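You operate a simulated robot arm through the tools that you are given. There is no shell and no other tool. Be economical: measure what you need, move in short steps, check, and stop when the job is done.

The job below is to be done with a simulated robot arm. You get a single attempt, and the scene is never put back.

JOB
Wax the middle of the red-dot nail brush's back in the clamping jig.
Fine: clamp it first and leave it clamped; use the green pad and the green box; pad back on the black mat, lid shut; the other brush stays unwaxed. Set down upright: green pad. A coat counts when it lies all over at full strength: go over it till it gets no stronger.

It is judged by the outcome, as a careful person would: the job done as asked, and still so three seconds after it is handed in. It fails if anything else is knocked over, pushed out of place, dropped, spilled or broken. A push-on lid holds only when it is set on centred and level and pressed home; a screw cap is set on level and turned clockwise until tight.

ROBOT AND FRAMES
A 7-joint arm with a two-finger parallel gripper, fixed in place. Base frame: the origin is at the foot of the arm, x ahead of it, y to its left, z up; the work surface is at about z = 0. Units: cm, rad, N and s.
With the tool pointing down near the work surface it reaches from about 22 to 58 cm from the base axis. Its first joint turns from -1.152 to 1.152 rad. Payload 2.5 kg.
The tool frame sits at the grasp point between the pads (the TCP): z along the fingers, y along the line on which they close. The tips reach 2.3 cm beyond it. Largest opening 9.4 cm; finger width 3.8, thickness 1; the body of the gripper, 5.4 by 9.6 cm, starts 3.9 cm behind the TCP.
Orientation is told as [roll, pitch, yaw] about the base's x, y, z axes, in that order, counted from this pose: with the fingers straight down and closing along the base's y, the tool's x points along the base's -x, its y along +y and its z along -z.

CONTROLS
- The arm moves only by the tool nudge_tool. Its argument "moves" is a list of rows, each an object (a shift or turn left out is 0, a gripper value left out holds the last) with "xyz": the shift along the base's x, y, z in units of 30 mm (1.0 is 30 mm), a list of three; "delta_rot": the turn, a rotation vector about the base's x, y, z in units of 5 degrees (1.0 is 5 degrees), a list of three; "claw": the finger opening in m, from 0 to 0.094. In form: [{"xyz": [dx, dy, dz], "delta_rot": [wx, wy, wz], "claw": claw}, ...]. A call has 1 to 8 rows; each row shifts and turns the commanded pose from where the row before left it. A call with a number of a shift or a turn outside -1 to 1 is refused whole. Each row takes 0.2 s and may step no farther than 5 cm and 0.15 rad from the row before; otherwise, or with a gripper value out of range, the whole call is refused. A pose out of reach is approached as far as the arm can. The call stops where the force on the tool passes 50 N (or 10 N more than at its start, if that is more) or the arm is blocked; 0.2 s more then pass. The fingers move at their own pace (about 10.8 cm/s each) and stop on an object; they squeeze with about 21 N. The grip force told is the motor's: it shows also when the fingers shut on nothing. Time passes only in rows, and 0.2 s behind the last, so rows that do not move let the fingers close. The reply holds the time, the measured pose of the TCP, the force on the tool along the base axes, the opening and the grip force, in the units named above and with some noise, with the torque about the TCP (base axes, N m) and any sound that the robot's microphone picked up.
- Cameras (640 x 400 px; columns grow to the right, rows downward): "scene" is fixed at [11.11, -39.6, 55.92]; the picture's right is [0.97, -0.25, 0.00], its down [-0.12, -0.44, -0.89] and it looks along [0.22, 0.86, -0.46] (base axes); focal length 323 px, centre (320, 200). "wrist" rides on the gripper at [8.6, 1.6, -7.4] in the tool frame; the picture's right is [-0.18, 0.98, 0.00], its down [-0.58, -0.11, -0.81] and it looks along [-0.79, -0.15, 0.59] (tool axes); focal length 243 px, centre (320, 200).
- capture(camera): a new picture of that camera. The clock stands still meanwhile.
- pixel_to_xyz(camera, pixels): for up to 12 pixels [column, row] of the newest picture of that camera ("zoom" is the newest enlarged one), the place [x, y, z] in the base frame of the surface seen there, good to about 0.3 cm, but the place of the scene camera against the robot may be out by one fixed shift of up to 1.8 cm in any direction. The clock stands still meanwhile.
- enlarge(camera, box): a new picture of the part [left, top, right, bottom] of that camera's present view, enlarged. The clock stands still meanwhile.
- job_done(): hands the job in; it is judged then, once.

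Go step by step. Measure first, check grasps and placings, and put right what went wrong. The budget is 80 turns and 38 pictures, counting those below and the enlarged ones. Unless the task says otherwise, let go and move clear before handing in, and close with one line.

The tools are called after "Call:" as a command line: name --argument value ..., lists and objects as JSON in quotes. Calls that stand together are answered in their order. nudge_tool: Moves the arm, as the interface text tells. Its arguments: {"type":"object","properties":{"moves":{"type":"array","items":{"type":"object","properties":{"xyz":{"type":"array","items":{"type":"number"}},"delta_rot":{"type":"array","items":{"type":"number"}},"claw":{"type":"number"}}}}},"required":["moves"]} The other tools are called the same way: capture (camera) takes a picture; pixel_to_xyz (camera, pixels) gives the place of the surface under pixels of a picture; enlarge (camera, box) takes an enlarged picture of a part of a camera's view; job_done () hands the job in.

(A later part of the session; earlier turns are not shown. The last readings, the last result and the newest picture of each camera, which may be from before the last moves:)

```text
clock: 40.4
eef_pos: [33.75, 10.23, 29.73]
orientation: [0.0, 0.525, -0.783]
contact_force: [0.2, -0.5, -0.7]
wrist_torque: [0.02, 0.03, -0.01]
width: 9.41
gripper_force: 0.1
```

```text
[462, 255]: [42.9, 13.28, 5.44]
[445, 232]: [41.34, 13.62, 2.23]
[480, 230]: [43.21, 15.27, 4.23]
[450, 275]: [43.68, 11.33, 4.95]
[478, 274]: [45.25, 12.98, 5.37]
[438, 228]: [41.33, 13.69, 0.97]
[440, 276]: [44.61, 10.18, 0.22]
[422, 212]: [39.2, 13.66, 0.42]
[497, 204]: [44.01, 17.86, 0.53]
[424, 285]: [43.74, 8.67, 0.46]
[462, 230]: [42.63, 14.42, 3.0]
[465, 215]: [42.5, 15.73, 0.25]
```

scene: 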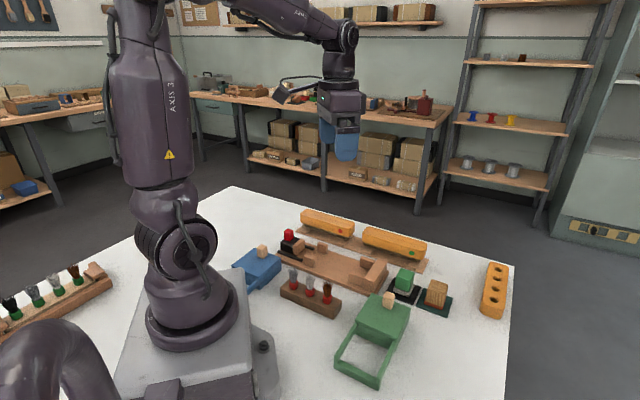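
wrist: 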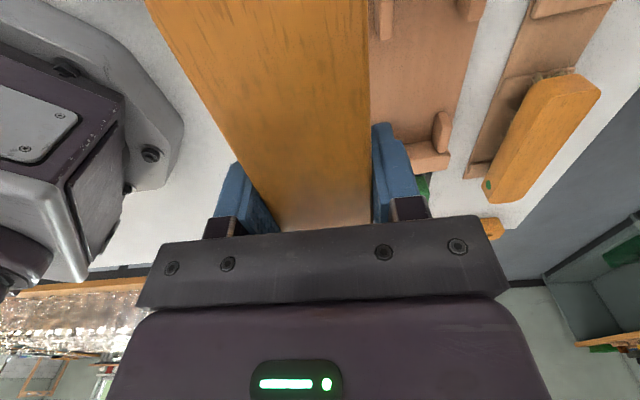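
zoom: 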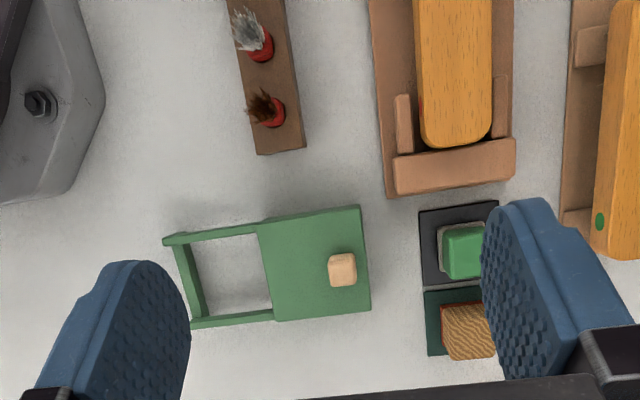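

Brush touches the stop (13.0 vs 13.2). Lid knob at (35.7,7.0), top z 7.1; the lid slides along -v by ~8 cm over the frame. Level and descend above the knob.

Call:
nudge_tool --moves '[{"xyz": [0.093, -0.154, -0.9], "delta_rot": [-0.707, -0.707, 0], "claw": 0.06}, {"xyz": [0.093, -0.154, -0.9], "delta_rot": [-0.707, -0.707, 0]}, {"xyz": [0.093, -0.154, -0.9], "delta_rot": [-0.707, -0.707, 0]}, {"xyz": [0.093, -0.154, -0.9], "delta_rot": [-0.707, -0.707, 0]}, {"xyz": [0.093, -0.154, -0.9], "delta_rot": [-0.707, -0.707, 0]}, {"xyz": [0.093, -0.154, -0.9], "delta_rot": [-0.707, -0.707, 0]}, {"xyz": [0.093, -0.154, -0.9]}, {}]'

Call:
capture --camera "wrist"

```text
clock: 42.2
eef_pos: [35.91, 7.01, 10.76]
orientation: [0.001, 0.0, -0.783]
contact_force: [-0.4, 0.1, -0.5]
wrist_torque: [-0.02, -0.02, -0.01]
width: 5.99
gripper_force: 0.0
```

```text
9 pictures are left
```

wrist: 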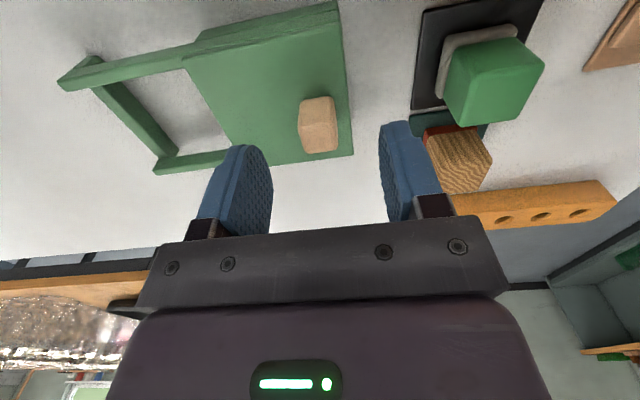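

Nine pictures left, so I measure as much as possible here: knob and pad.

Call:
pixel_to_xyz --camera "wrist" --pixels '[[318, 103], [302, 100], [333, 98], [322, 150], [460, 48], [520, 40], [540, 70], [490, 60], [465, 75], [455, 95], [505, 105], [515, 120]]'

Call:
pixel_to_xyz --camera "wrist" --pixels '[[443, 38], [515, 28], [438, 95], [424, 12], [541, 2], [412, 108], [480, 140], [430, 130], [450, 130], [475, 45], [510, 65], [310, 115]]'

```text
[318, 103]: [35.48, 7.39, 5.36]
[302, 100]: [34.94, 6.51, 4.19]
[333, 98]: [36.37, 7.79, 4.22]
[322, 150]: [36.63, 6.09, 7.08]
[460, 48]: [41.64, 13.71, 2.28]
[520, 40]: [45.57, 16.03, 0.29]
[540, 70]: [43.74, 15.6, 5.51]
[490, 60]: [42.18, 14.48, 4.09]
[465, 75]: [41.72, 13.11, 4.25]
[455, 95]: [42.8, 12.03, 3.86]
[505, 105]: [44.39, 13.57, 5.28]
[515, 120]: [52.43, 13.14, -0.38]
```

```text
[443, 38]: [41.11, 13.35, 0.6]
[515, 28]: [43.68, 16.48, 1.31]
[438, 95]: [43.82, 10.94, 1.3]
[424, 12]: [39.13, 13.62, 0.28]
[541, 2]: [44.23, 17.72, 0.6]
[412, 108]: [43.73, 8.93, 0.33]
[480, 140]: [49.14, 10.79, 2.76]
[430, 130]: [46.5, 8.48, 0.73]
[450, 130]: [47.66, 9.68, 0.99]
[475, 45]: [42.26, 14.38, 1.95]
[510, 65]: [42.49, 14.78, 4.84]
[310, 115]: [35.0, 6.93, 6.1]
```

Knob centre ≈(36.0,6.8); handle of pad centre ≈(43.5,13.5). Lower and grip the knob.

Call:
nudge_tool --moves '[{"xyz": [0.03, -0.05, -0.6]}, {"xyz": [0, 0, -0.62]}, {}, {"claw": 0.0}, {"claw": 0.0}, {"claw": 0.0}, {}]'

Call:
nudge_tool --moves '[{"xyz": [-0.2, -0.2, 0]}, {"xyz": [-0.2, -0.2, 0]}, {}]'

```text
clock: 43.8
eef_pos: [35.94, 6.62, 6.99]
orientation: [-0.003, 0.002, -0.785]
contact_force: [-6.7, -10.2, 0.4]
wrist_torque: [0.35, 0.36, -0.01]
width: 2.15
gripper_force: 45.3
```

```text
clock: 44.6
eef_pos: [34.75, 5.59, 7.23]
orientation: [0.001, 0.003, -0.783]
contact_force: [-6.2, 7.3, 7.1]
wrist_torque: [-0.75, -0.91, -0.15]
width: 2.16
gripper_force: 45.3
```

Lid slides with low force. Continue.

Call:
nudge_tool --moves '[{"xyz": [-0.2, -0.2, 0]}, {"xyz": [-0.25, -0.25, 0]}, {"xyz": [-0.25, -0.25, 0]}, {"xyz": [-0.25, -0.25, 0]}, {"xyz": [-0.25, -0.25, 0]}, {}]'

Call:
enlarge --camera "scene" --box '[300, 230, 460, 390]'

```text
clock: 46.0
eef_pos: [31.23, 1.82, 7.14]
orientation: [0.001, 0.002, -0.784]
contact_force: [-10.4, 10.8, 27.2]
wrist_torque: [-0.36, -0.46, -0.13]
width: 2.15
gripper_force: 45.4
```

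```text
2.50 times, centred on (380, 310) of scene
```

zoom: 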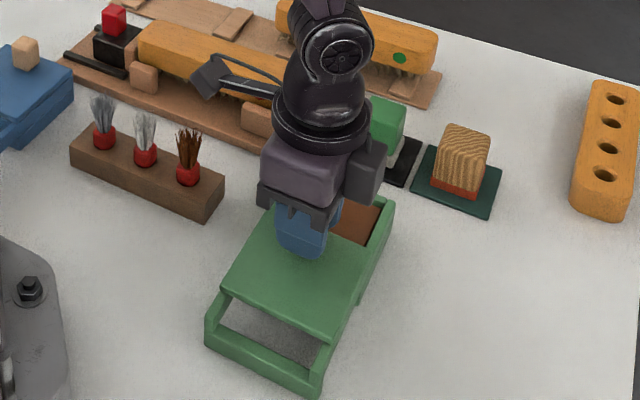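

Wax (brown) is exposed at (355,222). Slide the lid about 1 cm more.

Call:
nudge_tool --moves '[{"xyz": [0.03, -0.03, 0.05]}, {"xyz": [-0.12, -0.12, 0]}, {"xyz": [-0.12, -0.12, 0]}, {}]'

```text
clock: 47.0
eef_pos: [30.37, 1.19, 7.1]
orientation: [-0.006, 0.005, -0.782]
contact_force: [-9.8, 9.7, -30.6]
wrist_torque: [0.07, -0.27, 0.05]
width: 2.16
gripper_force: 45.5
```

Lid moved 7.8 cm. Release the knob, rise, and go above the pad.

Call:
nudge_tool --moves '[{"xyz": [0, 0, -0.05]}, {"claw": 0.06}, {"claw": 0.06}, {"xyz": [0, 0, 1]}, {"xyz": [0, 0, 1]}, {"xyz": [0, 0, 1], "claw": 0.08}, {"xyz": [0.5, 0.5, 0]}, {"xyz": [0.5, 0.5, 0]}]'

Call:
nudge_tool --moves '[{"xyz": [0.9, 0.9, 0]}, {"xyz": [0.9, 0.9, 0]}, {"xyz": [0.9, 0.9, -0.3]}, {"xyz": [0.68, 0.4, -0.3]}, {}]'

Call:
capture --camera "wrist"

```text
clock: 48.8
eef_pos: [33.62, 4.09, 15.98]
orientation: [0.0, 0.002, -0.786]
contact_force: [-0.2, -0.2, 0.0]
wrist_torque: [-0.02, -0.02, 0.0]
width: 8.0
gripper_force: 0.1
```

```text
clock: 50.0
eef_pos: [43.62, 13.45, 14.3]
orientation: [-0.002, 0.003, -0.785]
contact_force: [0.3, 0.5, 0.2]
wrist_torque: [0.0, 0.01, -0.05]
width: 8.0
gripper_force: 0.0
```

```text
7 pictures are left
```

wrist: 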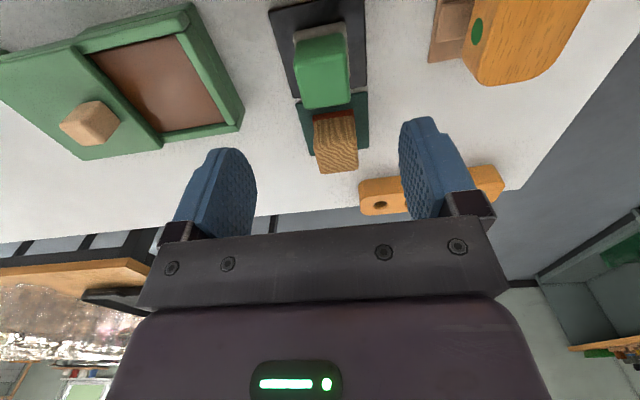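

Call:
pixel_to_xyz --camera "wrist" --pixels '[[95, 57], [178, 40], [163, 130], [222, 120], [155, 85], [188, 40], [240, 110], [120, 60], [110, 125], [180, 28], [200, 130], [170, 140]]'

Call:
pixel_to_xyz --camera "wrist" --pixels '[[303, 50], [340, 45], [306, 107], [345, 105], [322, 75], [298, 60], [322, 58], [293, 30], [343, 22], [270, 12], [363, 2], [300, 95]]'

```text
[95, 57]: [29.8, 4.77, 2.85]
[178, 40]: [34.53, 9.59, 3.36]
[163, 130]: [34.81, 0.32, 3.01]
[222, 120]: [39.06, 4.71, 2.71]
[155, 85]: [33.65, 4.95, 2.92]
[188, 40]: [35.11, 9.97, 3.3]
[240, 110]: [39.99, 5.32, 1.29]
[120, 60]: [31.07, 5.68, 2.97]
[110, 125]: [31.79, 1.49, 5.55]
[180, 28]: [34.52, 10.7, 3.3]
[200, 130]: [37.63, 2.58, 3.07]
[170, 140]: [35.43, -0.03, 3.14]
```

```text
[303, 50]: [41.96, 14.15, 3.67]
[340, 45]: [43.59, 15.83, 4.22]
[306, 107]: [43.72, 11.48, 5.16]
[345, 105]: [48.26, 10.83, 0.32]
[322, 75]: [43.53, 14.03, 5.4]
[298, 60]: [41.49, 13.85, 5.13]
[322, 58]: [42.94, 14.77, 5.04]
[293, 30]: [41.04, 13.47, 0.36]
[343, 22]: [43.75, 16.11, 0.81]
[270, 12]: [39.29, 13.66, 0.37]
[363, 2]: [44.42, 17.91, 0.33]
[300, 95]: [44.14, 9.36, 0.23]
```

Wax surface z≈2.95, centre ≈(34.6,4.9). Handle is centred under the TCP. Descend and grip.

Call:
nudge_tool --moves '[{"xyz": [0.01, 0.03, -1]}, {"xyz": [0, 0, -1]}, {"xyz": [0, 0, -0.8]}, {"xyz": [0, 0, -0.3]}, {}]'

Call:
nudge_tool --moves '[{"claw": 0.02}, {"claw": 0.02}, {"claw": 0.02}, {"claw": 0.02}]'

Call:
nudge_tool --moves '[{"xyz": [0, 0, 0.5]}, {"xyz": [0, 0, 1]}, {"xyz": [0, 0, 1]}, {}]'

```text
clock: 51.2
eef_pos: [43.6, 13.5, 5.03]
orientation: [0.0, 0.0, -0.785]
contact_force: [-1.5, 0.2, 1.1]
wrist_torque: [-0.04, -0.03, -0.02]
width: 7.98
gripper_force: 0.0
```

```text
clock: 52.2
eef_pos: [43.62, 13.47, 5.05]
orientation: [-0.001, 0.001, -0.785]
contact_force: [-0.7, 0.2, 0.1]
wrist_torque: [-0.05, 0.0, 0.05]
width: 3.53
gripper_force: 21.2
```

```text
clock: 53.2
eef_pos: [43.58, 13.47, 12.62]
orientation: [-0.001, 0.003, -0.786]
contact_force: [-0.2, -0.2, -1.3]
wrist_torque: [-0.02, 0.03, -0.02]
width: 3.54
gripper_force: 20.7
```

Pad held (3.5 cm). Move above the wax.

Call:
nudge_tool --moves '[{"xyz": [-0.75, -0.715, 0]}, {"xyz": [-0.75, -0.715, 0]}, {"xyz": [-0.75, -0.715, 0]}, {"xyz": [-0.74, -0.71, 0]}, {"xyz": [0, 0, -0.8]}, {"xyz": [0, 0, -0.5]}, {"xyz": [0, 0, -0.2]}, {}]'

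Call:
nudge_tool --moves '[{"xyz": [0, 0, -0.12]}, {}]'

```text
clock: 55.0
eef_pos: [34.76, 4.87, 8.09]
orientation: [0.0, 0.001, -0.785]
contact_force: [0.0, 1.1, -0.7]
wrist_torque: [0.02, 0.0, 0.01]
width: 3.55
gripper_force: 21.0
```

```text
clock: 55.6
eef_pos: [34.77, 4.96, 7.74]
orientation: [0.001, -0.002, -0.786]
contact_force: [0.3, 0.3, 0.1]
wrist_torque: [-0.01, 0.03, 0.0]
width: 3.55
gripper_force: 20.9
```

Call:
nudge_tool --moves '[{"xyz": [0, 0, -0.08]}, {}]'

Call:
nudge_tool --moves '[{"xyz": [0, 0, -0.05]}, {}]'

```text
clock: 56.2
eef_pos: [34.67, 4.98, 7.54]
orientation: [0.001, 0.002, -0.785]
contact_force: [-3.8, 0.3, 10.9]
wrist_torque: [-0.05, 0.15, -0.01]
width: 3.57
gripper_force: 21.2
```

```text
clock: 56.8
eef_pos: [34.73, 5.06, 7.41]
orientation: [-0.001, 0.0, -0.786]
contact_force: [-4.3, -3.1, 19.7]
wrist_torque: [-0.07, 0.08, 0.0]
width: 3.53
gripper_force: 21.1
```

Contact with wax at ~z 7.5. Rub gently to load the pad, then rise.

Call:
nudge_tool --moves '[{"xyz": [0.15, -0.15, 0.03]}, {"xyz": [-0.15, 0.15, 0]}, {"xyz": [-0.15, 0.15, 0]}, {"xyz": [0.15, -0.15, 0]}, {"xyz": [0.12, 0.12, 0]}, {"xyz": [-0.12, -0.12, 0]}, {}]'

Call:
nudge_tool --moves '[{"xyz": [0, 0, 0.6]}, {"xyz": [0, 0, 1]}, {"xyz": [0, 0, 0.8]}, {}]'

```text
clock: 58.4
eef_pos: [34.71, 4.9, 7.37]
orientation: [0.002, 0.0, -0.787]
contact_force: [-0.1, 0.5, 0.2]
wrist_torque: [-0.03, -0.04, -0.01]
width: 3.57
gripper_force: 21.4
```

```text
clock: 59.4
eef_pos: [34.66, 4.87, 14.39]
orientation: [0.001, 0.002, -0.787]
contact_force: [-0.2, -0.1, -0.1]
wrist_torque: [-0.03, 0.0, -0.01]
width: 3.53
gripper_force: 20.3
```

Pad loaded. Move above the brush's middle (31.0,24.7).

Call:
nudge_tool --moves '[{"xyz": [-0.172, 0.943, 0]}, {"xyz": [-0.172, 0.943, 0]}, {"xyz": [-0.172, 0.943, 0]}, {"xyz": [-0.172, 0.943, 0]}, {"xyz": [-0.172, 0.943, 0]}, {"xyz": [-0.172, 0.943, 0]}, {"xyz": [-0.172, 0.943, -0.9]}, {}]'

Call:
nudge_tool --moves '[{"xyz": [0, 0, -0.12]}, {"xyz": [0, 0, -0.08]}, {}]'

```text
clock: 61.2
eef_pos: [31.16, 24.88, 11.88]
orientation: [0.0, 0.001, -0.786]
contact_force: [-0.2, -0.3, -0.3]
wrist_torque: [-0.02, 0.01, -0.01]
width: 3.54
gripper_force: 21.4
```

```text
clock: 62.0
eef_pos: [31.16, 24.56, 11.24]
orientation: [0.001, 0.004, -0.784]
contact_force: [0.3, 0.3, -0.4]
wrist_torque: [-0.01, 0.01, -0.03]
width: 3.54
gripper_force: 20.5
```

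Call:
nudge_tool --moves '[{"xyz": [0, 0, -0.1]}, {}]'

Call:
nudge_tool --moves '[{"xyz": [0, 0, -0.05]}, {}]'

```text
clock: 62.6
eef_pos: [31.17, 24.72, 10.86]
orientation: [-0.001, 0.002, -0.785]
contact_force: [0.1, 0.0, -1.0]
wrist_torque: [0.0, 0.01, 0.0]
width: 3.54
gripper_force: 21.0
```

```text
clock: 63.2
eef_pos: [31.2, 24.83, 10.81]
orientation: [0.002, 0.0, -0.786]
contact_force: [-3.1, -4.4, 18.4]
wrist_torque: [-0.18, 0.05, -0.02]
width: 3.53
gripper_force: 20.6
```

Contact at z≈10.8. Stroke along the brush ±2 cm.

Call:
nudge_tool --moves '[{"xyz": [0.24, -0.24, 0.02]}, {"xyz": [0.24, -0.24, 0]}, {"xyz": [-0.24, 0.24, 0]}, {"xyz": [-0.24, 0.24, 0]}, {"xyz": [-0.24, 0.24, 0]}, {"xyz": [-0.24, 0.24, 0]}, {"xyz": [0.24, -0.24, 0]}, {"xyz": [0.24, -0.24, 0]}]'

Call:
nudge_tool --moves '[{"xyz": [0.24, -0.24, 0]}, {"xyz": [0.24, -0.24, 0]}, {"xyz": [-0.24, 0.24, 0]}, {"xyz": [-0.24, 0.24, 0]}, {"xyz": [-0.24, 0.24, 0]}, {"xyz": [-0.24, 0.24, 0]}, {"xyz": [0.24, -0.24, 0]}, {"xyz": [0.24, -0.24, 0]}]'

```text
clock: 65.0
eef_pos: [31.0, 24.62, 10.8]
orientation: [0.001, 0.0, -0.784]
contact_force: [0.0, 0.0, -0.3]
wrist_torque: [0.0, 0.02, 0.02]
width: 3.53
gripper_force: 20.9
```

```text
clock: 66.8
eef_pos: [31.06, 24.64, 10.76]
orientation: [0.0, 0.0, -0.783]
contact_force: [0.5, -0.2, -0.1]
wrist_torque: [0.02, -0.02, 0.01]
width: 3.53
gripper_force: 20.8
```

No contact force now (pad slid slightly in the grip). Press down a bit and stroke again.

Call:
nudge_tool --moves '[{"xyz": [0, 0, -0.06]}, {}]'

Call:
nudge_tool --moves '[{"xyz": [0.24, -0.24, 0]}, {"xyz": [0.24, -0.24, 0]}, {"xyz": [-0.24, 0.24, 0]}, {"xyz": [-0.24, 0.24, 0]}, {"xyz": [-0.24, 0.24, 0]}, {"xyz": [-0.24, 0.24, 0]}, {"xyz": [0.24, -0.24, 0]}, {"xyz": [0.24, -0.24, 0]}]'

Call:
nudge_tool --moves '[{"xyz": [0, 0, 0.6]}, {"xyz": [0, 0, 0.8]}, {"xyz": [0.2, -0.95, 0.2]}, {"xyz": [0.2, -0.95, 0.2]}, {"xyz": [0.2, -0.95, 0]}, {}]'

Call:
enlarge --camera "scene" --box '[260, 210, 400, 300]'

```text
clock: 67.4
eef_pos: [31.14, 24.7, 10.73]
orientation: [0.003, 0.002, -0.785]
contact_force: [-5.3, -2.9, 19.3]
wrist_torque: [-0.11, 0.13, 0.0]
width: 3.53
gripper_force: 21.8
```

```text
clock: 69.2
eef_pos: [30.94, 24.76, 10.7]
orientation: [-0.003, 0.002, -0.785]
contact_force: [-4.1, 3.7, 12.3]
wrist_torque: [0.13, 0.08, 0.0]
width: 3.55
gripper_force: 21.2
```

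```text
clock: 70.6
eef_pos: [33.02, 16.18, 16.01]
orientation: [0.0, 0.0, -0.784]
contact_force: [0.1, -0.1, -0.7]
wrist_torque: [0.02, 0.0, 0.02]
width: 3.54
gripper_force: 21.2
```

```text
4.44 times, centred on (330, 255) of scene
```

zoom: 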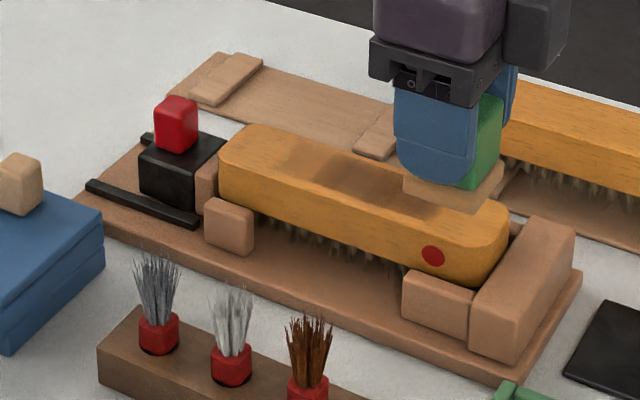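

A dark waxed patch shows in the middle. Second load: dip again.

Call:
nudge_tool --moves '[{"xyz": [0.133, -0.94, 0]}, {"xyz": [0.133, -0.94, 0]}, {"xyz": [0.133, -0.94, 0]}, {"xyz": [0.133, -0.94, 0]}, {"xyz": [0, 0, -0.9]}, {"xyz": [0, 0, -0.9]}, {"xyz": [0, 0, -0.9]}, {"xyz": [0, 0, -0.15]}]'

Call:
nudge_tool --moves '[{"xyz": [0, 0, -0.08]}, {}]'

```text
clock: 72.4
eef_pos: [34.58, 4.9, 7.48]
orientation: [0.001, 0.001, -0.783]
contact_force: [0.4, 0.5, -1.0]
wrist_torque: [0.0, -0.04, -0.01]
width: 3.52
gripper_force: 21.4
```

```text
clock: 73.0
eef_pos: [34.56, 5.02, 7.21]
orientation: [0.0, 0.0, -0.785]
contact_force: [0.5, 0.3, -0.7]
wrist_torque: [-0.03, 0.01, -0.03]
width: 3.54
gripper_force: 21.6
```

Call:
nudge_tool --moves '[{"xyz": [0, 0, -0.05]}, {}]'

Call:
nudge_tool --moves '[{"xyz": [0, 0, -0.03]}, {}]'

```text
clock: 73.6
eef_pos: [34.49, 4.92, 7.12]
orientation: [0.002, -0.001, -0.784]
contact_force: [-4.7, 0.5, 17.9]
wrist_torque: [-0.06, 0.07, 0.03]
width: 3.56
gripper_force: 21.1
```

```text
clock: 74.2
eef_pos: [34.52, 4.94, 7.12]
orientation: [0.001, 0.002, -0.786]
contact_force: [-2.0, 2.6, 18.8]
wrist_torque: [-0.02, -0.02, 0.03]
width: 3.55
gripper_force: 20.6
```

Pressed in wax at 18 N. Rub, rise, and move over the brush.

Call:
nudge_tool --moves '[{"xyz": [0.12, -0.12, 0]}, {"xyz": [-0.24, 0.24, 0]}, {"xyz": [0.12, -0.12, 0]}, {"xyz": [0, 0, 0.8]}, {"xyz": [0, 0, 0.8]}, {"xyz": [0, 0, 0.7]}, {"xyz": [-0.172, 0.94, 0]}, {"xyz": [-0.172, 0.94, 0]}]'

Call:
nudge_tool --moves '[{"xyz": [-0.172, 0.94, 0]}, {"xyz": [-0.172, 0.94, 0]}, {"xyz": [-0.172, 0.94, 0]}, {"xyz": [-0.172, 0.94, 0]}, {"xyz": [-0.1, 0.9, -0.6]}, {"xyz": [0, 0, -0.35]}, {}]'

```text
clock: 76.0
eef_pos: [33.58, 10.53, 13.87]
orientation: [0.0, 0.001, -0.786]
contact_force: [1.3, 0.1, 0.6]
wrist_torque: [-0.01, 0.02, -0.02]
width: 3.56
gripper_force: 20.7
```

```text
clock: 77.6
eef_pos: [30.96, 24.47, 10.89]
orientation: [0.001, 0.003, -0.787]
contact_force: [-0.1, -0.2, -0.3]
wrist_torque: [0.0, 0.01, -0.02]
width: 3.54
gripper_force: 21.2
```

Call:
nudge_tool --moves '[{"xyz": [0, 0, -0.12]}, {}]'

Call:
nudge_tool --moves '[{"xyz": [0, 0, -0.04]}, {}]'

```text
clock: 78.2
eef_pos: [31.17, 24.61, 10.67]
orientation: [-0.001, 0.001, -0.786]
contact_force: [0.2, -0.3, -0.8]
wrist_torque: [0.03, -0.03, -0.01]
width: 3.53
gripper_force: 21.0
```

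```text
clock: 78.8
eef_pos: [31.0, 24.55, 10.66]
orientation: [0.002, 0.001, -0.786]
contact_force: [0.1, -0.7, -0.1]
wrist_torque: [-0.01, 0.01, 0.0]
width: 3.56
gripper_force: 21.1
```

Call:
nudge_tool --moves '[{"xyz": [0, 0, -0.06]}, {}]'

Call:
nudge_tool --moves '[{"xyz": [0.2, -0.2, 0]}, {"xyz": [0.2, -0.2, 0]}, {"xyz": [-0.27, 0.27, 0]}, {"xyz": [-0.27, 0.27, 0]}, {"xyz": [-0.26, 0.26, 0]}, {"xyz": [0.07, 0.07, -0.01]}, {"xyz": [0.27, -0.27, 0]}, {"xyz": [0.27, -0.27, 0]}]'

Call:
nudge_tool --moves '[{"xyz": [0.26, -0.26, 0]}, {"xyz": [-0.1, -0.1, 0]}, {"xyz": [-0.27, 0.27, -0.01]}, {"xyz": [-0.27, 0.27, 0]}, {"xyz": [-0.26, 0.26, 0]}, {"xyz": [0.05, 0.05, -0.01]}, {"xyz": [0.2, -0.2, 0]}, {"xyz": [0.2, -0.2, 0]}]'

```text
clock: 79.4
eef_pos: [30.95, 24.56, 10.54]
orientation: [0.0, -0.001, -0.785]
contact_force: [-4.3, -4.5, 19.2]
wrist_torque: [-0.2, 0.05, -0.03]
width: 3.55
gripper_force: 21.1
```

```text
clock: 81.2
eef_pos: [31.75, 24.47, 10.3]
orientation: [0.002, 0.001, -0.784]
contact_force: [-4.1, 6.3, 17.9]
wrist_torque: [0.13, 0.14, -0.07]
width: 3.54
gripper_force: 21.6
```

```text
clock: 83.0
eef_pos: [31.01, 24.76, 10.25]
orientation: [-0.001, 0.001, -0.784]
contact_force: [0.1, -0.3, -0.2]
wrist_torque: [-0.01, -0.02, 0.02]
width: 3.54
gripper_force: 20.5
```

Rise out of the way towards the wax and look at the coat.

Call:
nudge_tool --moves '[{"xyz": [0, 0, 0.8]}, {"xyz": [0, 0, 0.7]}, {"xyz": [0.133, -0.94, 0]}, {"xyz": [0.133, -0.94, 0]}, {"xyz": [0.133, -0.94, 0]}, {"xyz": [0.133, -0.94, 0]}, {"xyz": [0.133, -0.94, 0]}, {"xyz": [0.18, -0.94, -0.2]}]'

Call:
enlarge --camera "scene" --box '[270, 215, 390, 290]'

```text
clock: 84.8
eef_pos: [33.58, 7.61, 14.23]
orientation: [-0.002, 0.0, -0.785]
contact_force: [-0.1, -0.4, -1.1]
wrist_torque: [0.03, 0.02, 0.03]
width: 3.55
gripper_force: 20.8
```

```text
5.33 times, centred on (330, 252) of scene
```

zoom: 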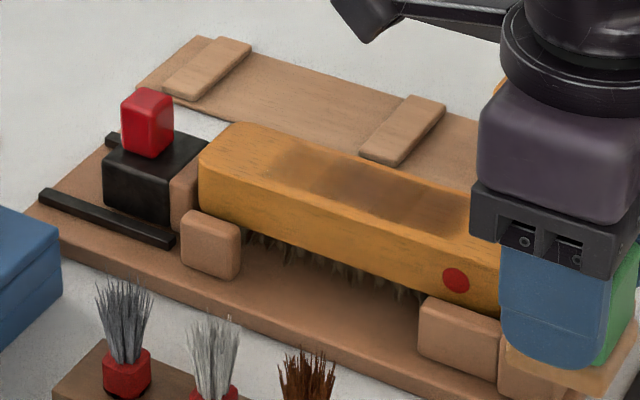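

The coat is darker right of centre and weaker on the left part (250–320). Dip again and go over it more, biased left.

Call:
nudge_tool --moves '[{"xyz": [0.34, -0.9, 0]}, {"xyz": [0, 0, -0.8]}, {"xyz": [0, 0, -0.8]}, {"xyz": [0, 0, -0.8]}, {"xyz": [0, 0, -0.06]}, {"xyz": [0, 0, -0.04]}, {}]'

Call:
nudge_tool --moves '[{"xyz": [0, 0, -0.06]}, {}]'

```text
clock: 86.4
eef_pos: [34.78, 4.96, 6.81]
orientation: [0.003, 0.0, -0.786]
contact_force: [-4.1, -0.5, 14.4]
wrist_torque: [-0.17, 0.06, -0.03]
width: 3.51
gripper_force: 20.7
```

```text
clock: 87.0
eef_pos: [34.79, 5.0, 6.55]
orientation: [0.001, 0.0, -0.785]
contact_force: [-0.7, 0.0, 17.6]
wrist_torque: [-0.05, 0.02, 0.03]
width: 3.55
gripper_force: 20.6
```

Loaded at 17 N. Rub, rise and return to the brush.

Call:
nudge_tool --moves '[{"xyz": [0.12, -0.12, 0]}, {"xyz": [-0.24, 0.24, 0]}, {"xyz": [0.12, -0.12, 0]}, {"xyz": [0, 0, 0.8]}, {"xyz": [0, 0, 0.8]}, {"xyz": [0, 0, 0.6]}, {"xyz": [-0.189, 0.948, 0]}, {"xyz": [-0.189, 0.948, 0]}]'

Call:
nudge_tool --moves '[{"xyz": [-0.189, 0.948, 0]}, {"xyz": [-0.189, 0.948, 0]}, {"xyz": [-0.189, 0.948, 0]}, {"xyz": [-0.189, 0.948, 0]}, {"xyz": [-0.189, 0.9, -0.5]}, {"xyz": [0, 0, -0.4]}, {"xyz": [0, 0, -0.1]}, {}]'

Call:
nudge_tool --moves '[{"xyz": [0, 0, -0.06]}, {}]'

```text
clock: 88.8
eef_pos: [33.59, 10.65, 13.15]
orientation: [0.001, 0.002, -0.786]
contact_force: [-0.1, -0.6, 0.0]
wrist_torque: [-0.01, -0.01, 0.0]
width: 3.54
gripper_force: 21.0
```

```text
clock: 90.6
eef_pos: [30.77, 24.72, 10.07]
orientation: [0.0, 0.001, -0.785]
contact_force: [-0.2, -0.2, 0.1]
wrist_torque: [-0.01, 0.01, 0.01]
width: 3.57
gripper_force: 21.0
```

```text
clock: 91.2
eef_pos: [30.58, 24.7, 9.96]
orientation: [-0.001, 0.0, -0.786]
contact_force: [-0.5, -0.6, -1.0]
wrist_torque: [-0.01, -0.02, 0.01]
width: 3.57
gripper_force: 21.8
```

Call:
nudge_tool --moves '[{"xyz": [0.03, 0.03, -0.06]}, {"xyz": [-0.27, 0.27, -0.01]}, {"xyz": [-0.27, 0.27, -0.01]}, {"xyz": [0.27, -0.27, 0]}, {"xyz": [0.27, -0.27, -0.01]}, {"xyz": [0.27, -0.27, 0]}, {"xyz": [0.27, -0.27, -0.01]}, {"xyz": [-0.27, 0.27, 0]}]'

Call:
nudge_tool --moves '[{"xyz": [-0.27, 0.27, -0.01]}, {"xyz": [-0.27, 0.27, 0]}, {"xyz": [-0.27, 0.27, -0.01]}, {"xyz": [0.07, 0.07, 0]}, {"xyz": [0.27, -0.27, -0.01]}, {"xyz": [0.27, -0.27, 0]}, {"xyz": [0.27, -0.27, -0.01]}, {"xyz": [0.27, -0.27, 0]}]'

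Call:
nudge_tool --moves '[{"xyz": [-0.1, -0.1, 0]}, {"xyz": [-0.27, 0.27, -0.01]}, {"xyz": [-0.27, 0.27, 0]}, {"xyz": [-0.27, 0.27, -0.01]}, {"xyz": [-0.27, 0.27, 0]}, {"xyz": [0.27, -0.27, -0.01]}, {"xyz": [0.27, -0.27, 0]}, {}]'

```text
clock: 93.0
eef_pos: [32.01, 23.74, 9.88]
orientation: [0.006, -0.006, -0.79]
contact_force: [10.6, -12.5, 37.0]
wrist_torque: [-0.21, 0.09, 0.11]
width: 3.57
gripper_force: 21.0
```

```text
clock: 93.4
eef_pos: [31.14, 24.72, 9.93]
orientation: [0.007, -0.003, -0.789]
contact_force: [-1.3, -0.3, 9.5]
wrist_torque: [-0.04, 0.23, -0.02]
width: 3.55
gripper_force: 21.3
stopped in row 2: the force on the tool passed its limit at 51 N (the readings are from after the stop); the commanded pose is now the measured one
```

```text
clock: 95.2
eef_pos: [29.14, 26.11, 9.83]
orientation: [0.01, -0.001, -0.784]
contact_force: [-10.6, 7.7, 28.3]
wrist_torque: [0.17, 0.57, -0.06]
width: 3.56
gripper_force: 21.0
```

Pad base now seats against the fingertips, so forces are firmer. Ease up slightly and stroke more across the middle.

Call:
nudge_tool --moves '[{"xyz": [0.07, 0.07, 0.02]}, {"xyz": [0.27, -0.27, 0]}, {"xyz": [0.27, -0.27, 0]}, {"xyz": [0.27, -0.27, 0]}, {"xyz": [0.27, -0.27, 0]}, {"xyz": [-0.27, 0.27, 0]}, {"xyz": [-0.27, 0.27, 0]}, {"xyz": [-0.27, 0.27, 0]}]'

Call:
nudge_tool --moves '[{"xyz": [-0.27, 0.27, 0]}, {"xyz": [0.07, 0.07, 0]}, {"xyz": [0.27, -0.27, 0]}, {"xyz": [0.27, -0.27, 0]}, {"xyz": [0.27, -0.27, 0]}, {"xyz": [0.27, -0.27, 0]}, {"xyz": [-0.27, 0.27, 0]}, {"xyz": [-0.27, 0.27, 0]}]'

Call:
nudge_tool --moves '[{"xyz": [0, 0, 0.8]}, {"xyz": [0, 0, 0.6]}, {"xyz": [0.133, -0.94, 0]}, {"xyz": [0.133, -0.94, 0]}, {"xyz": [0.133, -0.94, 0]}, {"xyz": [0.133, -0.94, 0]}, {"xyz": [0.133, -0.94, 0]}, {"xyz": [0.133, -0.94, 0]}]'

Call:
enlarge --camera "scene" --box '[270, 215, 390, 290]'

```text
clock: 97.0
eef_pos: [30.43, 25.33, 9.85]
orientation: [0.009, -0.007, -0.79]
contact_force: [10.2, -10.3, 35.0]
wrist_torque: [-0.42, 0.14, 0.16]
width: 3.55
gripper_force: 21.1
```

```text
clock: 97.6
eef_pos: [29.57, 26.33, 9.98]
orientation: [0.008, -0.003, -0.791]
contact_force: [-2.9, -2.5, 10.4]
wrist_torque: [-0.07, 0.25, 0.01]
width: 3.55
gripper_force: 21.2
stopped in row 2: the force on the tool passed its limit at 54 N (the readings are from after the stop); the commanded pose is now the measured one
```

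```text
clock: 99.4
eef_pos: [32.02, 9.48, 14.1]
orientation: [0.005, -0.005, -0.788]
contact_force: [-0.1, -0.4, -0.3]
wrist_torque: [0.0, 0.03, 0.01]
width: 3.58
gripper_force: 20.6
```

```text
5.33 times, centred on (330, 252) of scene
```

zoom: 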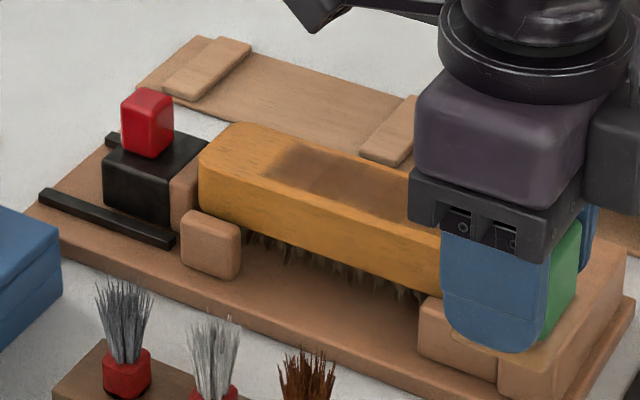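

The coat is now much darker and more even from (270,165) on. One more dip and pass to reach full strength.

Call:
nudge_tool --moves '[{"xyz": [0.43, -0.76, 0]}, {"xyz": [0.43, -0.76, 0]}, {"xyz": [0, 0, -0.85]}, {"xyz": [0, 0, -0.85]}, {"xyz": [0, 0, -0.75]}, {"xyz": [0, 0, -0.08]}, {"xyz": [0, 0, -0.03]}, {}]'

```text
clock: 101.2
eef_pos: [34.47, 4.79, 6.34]
orientation: [0.007, -0.004, -0.79]
contact_force: [-4.0, 1.1, 19.3]
wrist_torque: [-0.05, 0.44, -0.06]
width: 3.57
gripper_force: 21.3
```

Call:
nudge_tool --moves '[{"xyz": [0.12, -0.12, 0]}, {"xyz": [-0.24, 0.24, 0]}, {"xyz": [0.12, -0.12, 0]}, {"xyz": [0, 0, 0.8]}, {"xyz": [0, 0, 0.8]}, {"xyz": [0, 0, 0.7]}, {"xyz": [-0.163, 0.947, 0]}, {"xyz": [-0.163, 0.947, 0]}]'

Call:
nudge_tool --moves '[{"xyz": [-0.163, 0.947, 0]}, {"xyz": [-0.163, 0.947, 0]}, {"xyz": [-0.163, 0.947, 0]}, {"xyz": [-0.163, 0.947, 0]}, {"xyz": [-0.163, 0.947, -0.5]}, {"xyz": [0, 0, -0.5]}, {}]'

```text
clock: 103.0
eef_pos: [33.47, 10.2, 13.25]
orientation: [0.007, -0.005, -0.79]
contact_force: [-0.2, 0.4, -0.8]
wrist_torque: [0.01, 0.0, 0.0]
width: 3.56
gripper_force: 21.2
```

```text
clock: 104.6
eef_pos: [31.09, 24.6, 10.11]
orientation: [0.008, -0.006, -0.791]
contact_force: [0.2, 0.8, -0.4]
wrist_torque: [0.0, 0.01, 0.01]
width: 3.56
gripper_force: 21.2
```

Call:
nudge_tool --moves '[{"xyz": [0, 0, -0.07]}, {"xyz": [0, 0, -0.04]}, {}]'

Call:
nudge_tool --moves '[{"xyz": [-0.24, 0.24, 0]}, {"xyz": [-0.24, 0.24, 0]}, {"xyz": [0.24, -0.24, 0]}, {"xyz": [0.24, -0.24, 0]}, {"xyz": [0.24, -0.24, 0]}, {"xyz": [0.24, -0.24, 0]}, {"xyz": [-0.24, 0.24, 0]}, {"xyz": [-0.24, 0.24, 0]}]'

Call:
nudge_tool --moves '[{"xyz": [0.07, 0.07, 0]}, {"xyz": [0.24, -0.24, 0]}, {"xyz": [0.24, -0.24, 0]}, {"xyz": [-0.24, 0.24, 0]}, {"xyz": [-0.24, 0.24, 0]}, {"xyz": [-0.24, 0.24, 0]}, {"xyz": [-0.24, 0.24, 0]}, {"xyz": [-0.1, -0.1, 0]}]'

Call:
nudge_tool --moves '[{"xyz": [0.24, -0.24, 0]}, {"xyz": [0.24, -0.24, 0]}, {"xyz": [0.24, -0.24, 0]}, {"xyz": [0.24, -0.24, 0]}, {"xyz": [-0.24, 0.24, 0]}, {"xyz": [-0.24, 0.24, 0]}, {}]'

```text
clock: 105.4
eef_pos: [31.1, 24.68, 9.9]
orientation: [0.005, -0.005, -0.791]
contact_force: [-3.3, -1.9, 10.3]
wrist_torque: [-0.14, 0.35, 0.02]
width: 3.53
gripper_force: 21.3
```

```text
clock: 107.2
eef_pos: [31.1, 24.63, 9.9]
orientation: [0.005, -0.006, -0.792]
contact_force: [1.7, -0.5, 4.7]
wrist_torque: [-0.08, 0.08, 0.02]
width: 3.54
gripper_force: 20.9
```

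```text
clock: 109.0
eef_pos: [29.57, 25.84, 9.87]
orientation: [0.006, -0.006, -0.791]
contact_force: [0.6, 1.3, 2.0]
wrist_torque: [0.05, 0.04, -0.03]
width: 3.56
gripper_force: 20.7
```

```text
clock: 110.6
eef_pos: [31.02, 24.42, 9.95]
orientation: [0.004, -0.004, -0.79]
contact_force: [0.4, 0.4, 0.4]
wrist_torque: [-0.01, 0.01, -0.01]
width: 3.57
gripper_force: 21.2
```

Press a little more and do a final set of strokes, then lift away toward the mat.

Call:
nudge_tool --moves '[{"xyz": [0, 0.06, -0.05]}, {"xyz": [-0.27, 0.27, 0]}, {"xyz": [-0.27, 0.27, 0]}, {"xyz": [0.27, -0.27, 0]}, {"xyz": [0.27, -0.27, 0]}, {"xyz": [0.27, -0.27, 0]}, {"xyz": [0.27, -0.27, 0]}, {"xyz": [-0.27, 0.27, 0]}]'

Call:
nudge_tool --moves '[{"xyz": [-0.27, 0.27, 0]}, {"xyz": [-0.27, 0.27, 0]}, {"xyz": [-0.27, 0.27, 0]}, {"xyz": [0.27, -0.27, 0]}, {"xyz": [0.27, -0.27, 0]}, {"xyz": [0.27, -0.27, 0]}, {"xyz": [0.27, -0.27, 0]}, {"xyz": [0, 0, 0.6]}]'

Call:
nudge_tool --moves '[{"xyz": [0, 0, 0.7]}, {}]'

```text
clock: 112.4
eef_pos: [32.29, 23.46, 9.82]
orientation: [0.011, -0.013, -0.797]
contact_force: [9.8, -8.3, 31.2]
wrist_torque: [-0.12, 0.22, 0.04]
width: 3.59
gripper_force: 21.2
```

```text
clock: 114.2
eef_pos: [32.6, 22.83, 11.46]
orientation: [0.002, -0.005, -0.791]
contact_force: [0.0, 1.2, 0.2]
wrist_torque: [0.02, 0.0, -0.02]
width: 3.58
gripper_force: 21.1
```

```text
clock: 114.8
eef_pos: [32.58, 23.1, 13.65]
orientation: [0.006, -0.005, -0.79]
contact_force: [0.2, 0.2, -0.1]
wrist_torque: [0.02, -0.03, 0.0]
width: 3.57
gripper_force: 21.2
```

Call:
nudge_tool --moves '[{"xyz": [0.735, -0.643, 0]}, {"xyz": [0.735, -0.643, 0]}, {"xyz": [0.735, -0.643, 0]}, {"xyz": [0.735, -0.643, 0]}, {"xyz": [0.735, -0.643, 0]}, {"xyz": [0, 0, -0.9]}, {"xyz": [0, 0, -0.9]}, {}]'

Call:
enlarge --camera "scene" --box '[270, 210, 430, 310]'

```text
clock: 116.6
eef_pos: [43.75, 13.27, 8.12]
orientation: [0.009, -0.005, -0.79]
contact_force: [-0.2, -0.1, 0.6]
wrist_torque: [-0.02, -0.04, 0.0]
width: 3.56
gripper_force: 21.3
```

```text
4.00 times, centred on (350, 260) of scene
```

zoom: 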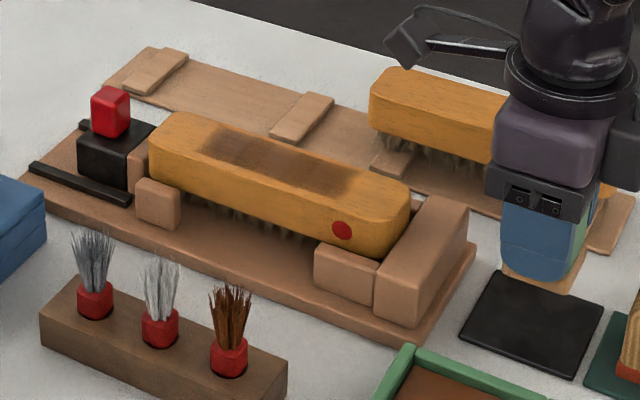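

The coat looks like an even rectangle (205–350). One tight zoom to verify strength at the right end before setting the pad down.

Call:
enlarge --camera "scene" --box '[305, 235, 375, 275]'

```text
9.14 times, centred on (340, 255) of scene
```

zoom: 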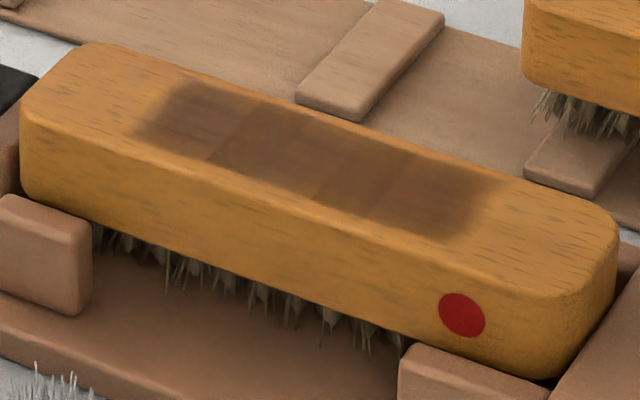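

The middle third is mostly opaque brown but cells differ slightly at the seams (215,150)/(325,160). One more dip and pass, using the now known heights.

Call:
nudge_tool --moves '[{"xyz": [0, 0, 0.85]}, {"xyz": [0, 0, 0.85]}, {"xyz": [-0.7625, -0.702, 0]}, {"xyz": [-0.7625, -0.702, 0]}, {"xyz": [-0.7625, -0.702, 0]}, {"xyz": [-0.7625, -0.702, 0]}, {}]'

Call:
nudge_tool --moves '[{"xyz": [0, 0, -0.8]}, {"xyz": [0, 0, -0.8]}, {"xyz": [0, 0, -0.6]}, {"xyz": [0, 0, -0.06]}, {"xyz": [0, 0, -0.04]}, {}]'

Call:
nudge_tool --moves '[{"xyz": [0.12, -0.12, 0]}, {"xyz": [-0.24, 0.24, 0]}, {"xyz": [0.12, -0.12, 0]}, {}]'

Call:
nudge_tool --moves '[{"xyz": [0, 0, 0.8]}, {"xyz": [0, 0, 0.8]}, {"xyz": [0, 0, 0.65]}, {"xyz": [-0.17, 0.944, 0]}, {"xyz": [-0.17, 0.944, 0]}, {"xyz": [-0.17, 0.944, 0]}, {"xyz": [-0.17, 0.944, 0]}, {"xyz": [-0.17, 0.944, 0]}]'

Call:
nudge_tool --moves '[{"xyz": [-0.17, 0.944, 0]}, {"xyz": [-0.17, 0.944, 0]}, {"xyz": [0, 0, -0.9]}, {}]'

```text
clock: 118.2
eef_pos: [34.48, 4.81, 13.46]
orientation: [0.007, -0.005, -0.792]
contact_force: [1.1, -0.7, -1.0]
wrist_torque: [-0.05, 0.01, 0.0]
width: 3.56
gripper_force: 20.8
```

```text
clock: 119.6
eef_pos: [34.52, 4.88, 6.58]
orientation: [0.005, -0.006, -0.791]
contact_force: [0.3, 0.1, -0.3]
wrist_torque: [0.0, 0.0, 0.03]
width: 3.56
gripper_force: 20.7
```

```text
clock: 120.6
eef_pos: [34.59, 4.88, 6.45]
orientation: [0.006, -0.005, -0.792]
contact_force: [0.4, -0.2, -1.1]
wrist_torque: [0.0, -0.01, 0.0]
width: 3.54
gripper_force: 20.9
```

```text
clock: 122.4
eef_pos: [31.99, 18.9, 13.17]
orientation: [0.004, -0.006, -0.789]
contact_force: [-0.6, 0.3, 0.0]
wrist_torque: [0.01, -0.01, 0.01]
width: 3.56
gripper_force: 21.1
```

```text
clock: 123.4
eef_pos: [31.06, 24.77, 10.38]
orientation: [0.007, -0.005, -0.789]
contact_force: [-0.2, -0.1, -0.6]
wrist_torque: [0.0, 0.01, 0.0]
width: 3.53
gripper_force: 21.2
```

The dip barely touched, but the pad still carries wax; do pressed strokes now, then lift and return above the mat.

Call:
nudge_tool --moves '[{"xyz": [0, -0.03, -0.15]}, {"xyz": [0, 0, -0.05]}, {}]'

Call:
nudge_tool --moves '[{"xyz": [-0.27, 0.27, 0]}, {"xyz": [-0.27, 0.27, 0]}, {"xyz": [0.27, -0.27, 0]}, {"xyz": [0.27, -0.27, 0]}, {"xyz": [0.27, -0.27, 0]}, {"xyz": [0.27, -0.27, 0]}, {"xyz": [-0.27, 0.27, 0]}, {"xyz": [-0.27, 0.27, 0]}]'

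Call:
nudge_tool --moves '[{"xyz": [-0.27, 0.27, 0]}, {"xyz": [-0.27, 0.27, 0]}, {"xyz": [0.27, -0.27, 0]}, {"xyz": [0.27, -0.27, 0]}, {"xyz": [0.27, -0.27, 0]}, {"xyz": [0.27, -0.27, 0]}, {"xyz": [-0.27, 0.27, 0]}, {"xyz": [-0.27, 0.27, 0]}]'

Call:
nudge_tool --moves '[{"xyz": [0, 0, 0.6]}, {"xyz": [0, 0, 0.6]}, {}]'

```text
clock: 124.2
eef_pos: [31.04, 24.61, 9.92]
orientation: [0.008, -0.006, -0.79]
contact_force: [-2.7, -2.1, 13.3]
wrist_torque: [-0.19, 0.31, 0.03]
width: 3.55
gripper_force: 20.6
```

```text
clock: 126.0
eef_pos: [31.2, 24.58, 9.78]
orientation: [0.012, -0.007, -0.794]
contact_force: [8.1, -7.3, 24.2]
wrist_torque: [-0.23, 0.09, 0.12]
width: 3.55
gripper_force: 21.1
```

```text
clock: 127.8
eef_pos: [30.97, 24.63, 9.99]
orientation: [0.007, -0.006, -0.794]
contact_force: [1.2, -1.9, 4.6]
wrist_torque: [-0.08, 0.06, 0.01]
width: 3.54
gripper_force: 20.9
```

```text
clock: 128.6
eef_pos: [31.11, 24.64, 13.49]
orientation: [0.006, -0.006, -0.79]
contact_force: [-0.6, -0.3, -0.2]
wrist_torque: [-0.02, 0.01, 0.02]
width: 3.56
gripper_force: 21.1
```

Strokes done with good pressure. Return to the black mat and lower near it.

Call:
nudge_tool --moves '[{"xyz": [0.833, -0.746, 0]}, {"xyz": [0.833, -0.746, 0]}, {"xyz": [0.833, -0.746, 0]}, {"xyz": [0.833, -0.746, 0]}, {"xyz": [0.833, -0.746, 0]}, {"xyz": [0, 0, -0.95]}, {"xyz": [0, 0, -0.95]}, {}]'

Call:
nudge_tool --moves '[{"xyz": [0, 0, -0.8]}, {"xyz": [0, 0, -0.2]}, {"xyz": [0, 0, -0.06]}, {}]'

Call:
enlarge --camera "scene" --box '[300, 230, 460, 330]'

```text
clock: 130.4
eef_pos: [43.48, 13.48, 7.8]
orientation: [0.006, -0.005, -0.791]
contact_force: [0.1, -0.2, -0.5]
wrist_torque: [0.06, 0.03, 0.02]
width: 3.55
gripper_force: 21.4
```

```text
clock: 131.4
eef_pos: [43.45, 13.61, 4.58]
orientation: [0.004, -0.005, -0.792]
contact_force: [0.1, -0.3, -0.5]
wrist_torque: [0.0, 0.01, 0.0]
width: 3.56
gripper_force: 21.7
```

```text
4.00 times, centred on (380, 280) of scene
```

zoom: 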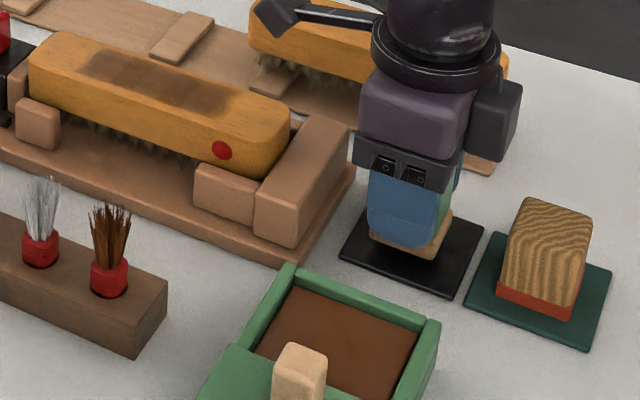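

Pad is over the mat's centre, coat looks even. Lower to contact, then release.

Call:
nudge_tool --moves '[{"xyz": [0, 0, -0.08]}, {"xyz": [0, 0, -0.05]}, {"xyz": [0, 0, -0.04]}, {}]'

```text
clock: 132.4
eef_pos: [43.53, 13.51, 4.1]
orientation: [0.006, -0.005, -0.792]
contact_force: [0.2, 0.4, 0.1]
wrist_torque: [0.0, 0.0, 0.01]
width: 3.55
gripper_force: 21.2
```

Call:
nudge_tool --moves '[{"xyz": [0, 0, -0.04]}, {"xyz": [0, 0, -0.02]}, {}, {}]'

Call:
nudge_tool --moves '[{"claw": 0.06}, {"claw": 0.06}, {"claw": 0.06}, {"xyz": [0, 0, 0.8]}, {"xyz": [0, 0, 1]}, {"xyz": [0, 0, 1]}, {"xyz": [0, 0, 1]}, {}]'

Call:
nudge_tool --moves '[{"xyz": [-0.872, -0.82, 0]}, {"xyz": [-0.872, -0.82, 0]}, {"xyz": [-0.872, -0.82, 0]}, {"xyz": [-0.872, -0.82, 0]}, {"xyz": [-0.872, -0.82, 0]}, {}]'

Call:
capture --camera "wrist"

```text
clock: 133.4
eef_pos: [43.59, 13.38, 3.87]
orientation: [0.005, -0.006, -0.791]
contact_force: [-0.9, 0.4, 0.6]
wrist_torque: [0.0, 0.04, -0.02]
width: 3.54
gripper_force: 20.9
```

```text
clock: 135.2
eef_pos: [43.37, 13.42, 15.36]
orientation: [0.005, -0.005, -0.79]
contact_force: [-0.3, -0.1, -0.9]
wrist_torque: [0.02, -0.01, -0.01]
width: 6.01
gripper_force: 0.1
```

```text
clock: 136.6
eef_pos: [30.66, 1.09, 15.36]
orientation: [0.007, -0.005, -0.791]
contact_force: [-0.1, -0.2, 1.4]
wrist_torque: [0.0, 0.02, 0.01]
width: 5.99
gripper_force: 0.1
```

```text
0 pictures are left
```

wrist: 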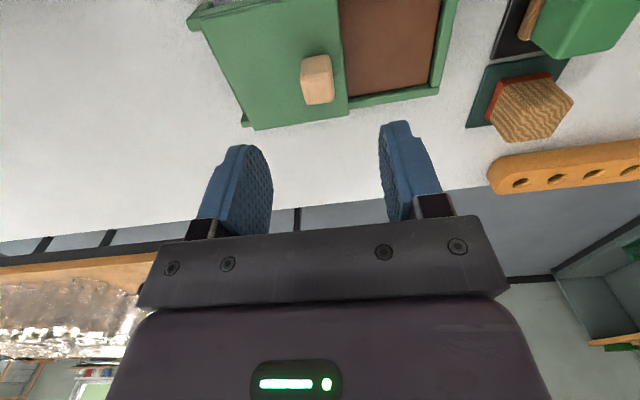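

Pictures are used up; query this one for knob and pad geometry.

Call:
pixel_to_xyz --camera "wrist" --pixels '[[318, 60], [306, 75], [330, 75], [318, 80], [318, 97], [540, 40], [560, 20], [590, 50], [620, 20], [570, 55], [600, 5], [530, 15]]'

```text
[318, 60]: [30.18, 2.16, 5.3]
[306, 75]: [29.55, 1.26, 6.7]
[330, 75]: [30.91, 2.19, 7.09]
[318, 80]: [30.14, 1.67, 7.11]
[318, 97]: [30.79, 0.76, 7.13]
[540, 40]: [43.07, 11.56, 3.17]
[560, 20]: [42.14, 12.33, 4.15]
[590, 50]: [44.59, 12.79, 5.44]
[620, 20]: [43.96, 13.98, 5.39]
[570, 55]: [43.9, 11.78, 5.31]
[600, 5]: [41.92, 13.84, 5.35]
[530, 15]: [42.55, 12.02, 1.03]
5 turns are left
```

Pad top is level at z≈5.4 (upright on the mat). Grip the lid knob at z 7.1 and slide +v.

Call:
nudge_tool --moves '[{"xyz": [-0.03, 0.05, -0.9]}, {"xyz": [0, 0, -0.9]}, {"xyz": [0, 0, -0.8]}, {"xyz": [0, 0, -0.13]}, {"claw": 0.0}, {"claw": 0.0}, {"claw": 0.0}, {}]'

Call:
nudge_tool --moves '[{"xyz": [0.22, 0.22, 0]}, {"xyz": [0.25, 0.25, 0]}, {"xyz": [0.25, 0.25, 0]}, {"xyz": [0.25, 0.25, 0]}, {"xyz": [0.25, 0.25, 0]}, {"xyz": [0.25, 0.25, 0]}, {}]'

```text
clock: 138.4
eef_pos: [30.39, 1.23, 6.97]
orientation: [0.004, -0.004, -0.787]
contact_force: [2.9, -3.3, -10.2]
wrist_torque: [-0.65, 0.2, 0.8]
width: 2.13
gripper_force: 45.4
```

```text
clock: 140.0
eef_pos: [34.82, 5.69, 7.16]
orientation: [0.008, -0.005, -0.79]
contact_force: [10.1, -10.5, -22.3]
wrist_torque: [-0.41, 0.62, 0.69]
width: 2.13
gripper_force: 44.9
4 turns are left
```

6.3 cm closed; ~1.45 cm remain. Continue until it stops.

Call:
nudge_tool --moves '[{"xyz": [0.15, 0.15, -0.03]}, {"xyz": [0.12, 0.12, 0]}, {"xyz": [0.08, 0.08, 0]}, {"xyz": [0.05, 0.05, 0]}, {}]'

Call:
nudge_tool --moves '[{"xyz": [0.05, 0.05, 0]}, {}]'

```text
clock: 141.2
eef_pos: [35.82, 6.83, 7.11]
orientation: [0.003, -0.003, -0.794]
contact_force: [-15.7, -20.5, 36.8]
wrist_torque: [-0.62, 0.43, 0.45]
width: 2.17
gripper_force: 45.2
```

```text
clock: 141.8
eef_pos: [35.79, 6.83, 6.94]
orientation: [-0.005, -0.002, -0.797]
contact_force: [-27.4, -29.8, 33.3]
wrist_torque: [0.04, 0.03, 0.44]
width: 2.16
gripper_force: 45.3
3 turns are left
```

The lid is against its stop (v=30.1, as at the start, ~40 N resistance). Release and move clear.

Call:
nudge_tool --moves '[{"xyz": [-0.05, -0.05, 0]}, {"claw": 0.05}, {"claw": 0.05}, {"claw": 0.05}, {"xyz": [0, 0, 0.8]}, {"xyz": [0, 0, 1]}, {"xyz": [0, 0, 1]}, {"xyz": [0, 0, 1]}]'

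Call:
pixel_to_xyz --camera "scene" --pixels '[[389, 297], [389, 299], [405, 274], [380, 315]]'

```text
clock: 143.6
eef_pos: [36.13, 6.83, 18.49]
orientation: [0.005, -0.007, -0.791]
contact_force: [0.6, 0.5, 0.6]
wrist_torque: [-0.01, -0.04, 0.0]
width: 4.99
gripper_force: 0.1
```

```text
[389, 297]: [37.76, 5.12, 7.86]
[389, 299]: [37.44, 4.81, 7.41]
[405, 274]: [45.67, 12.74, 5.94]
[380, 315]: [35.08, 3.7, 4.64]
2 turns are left
```

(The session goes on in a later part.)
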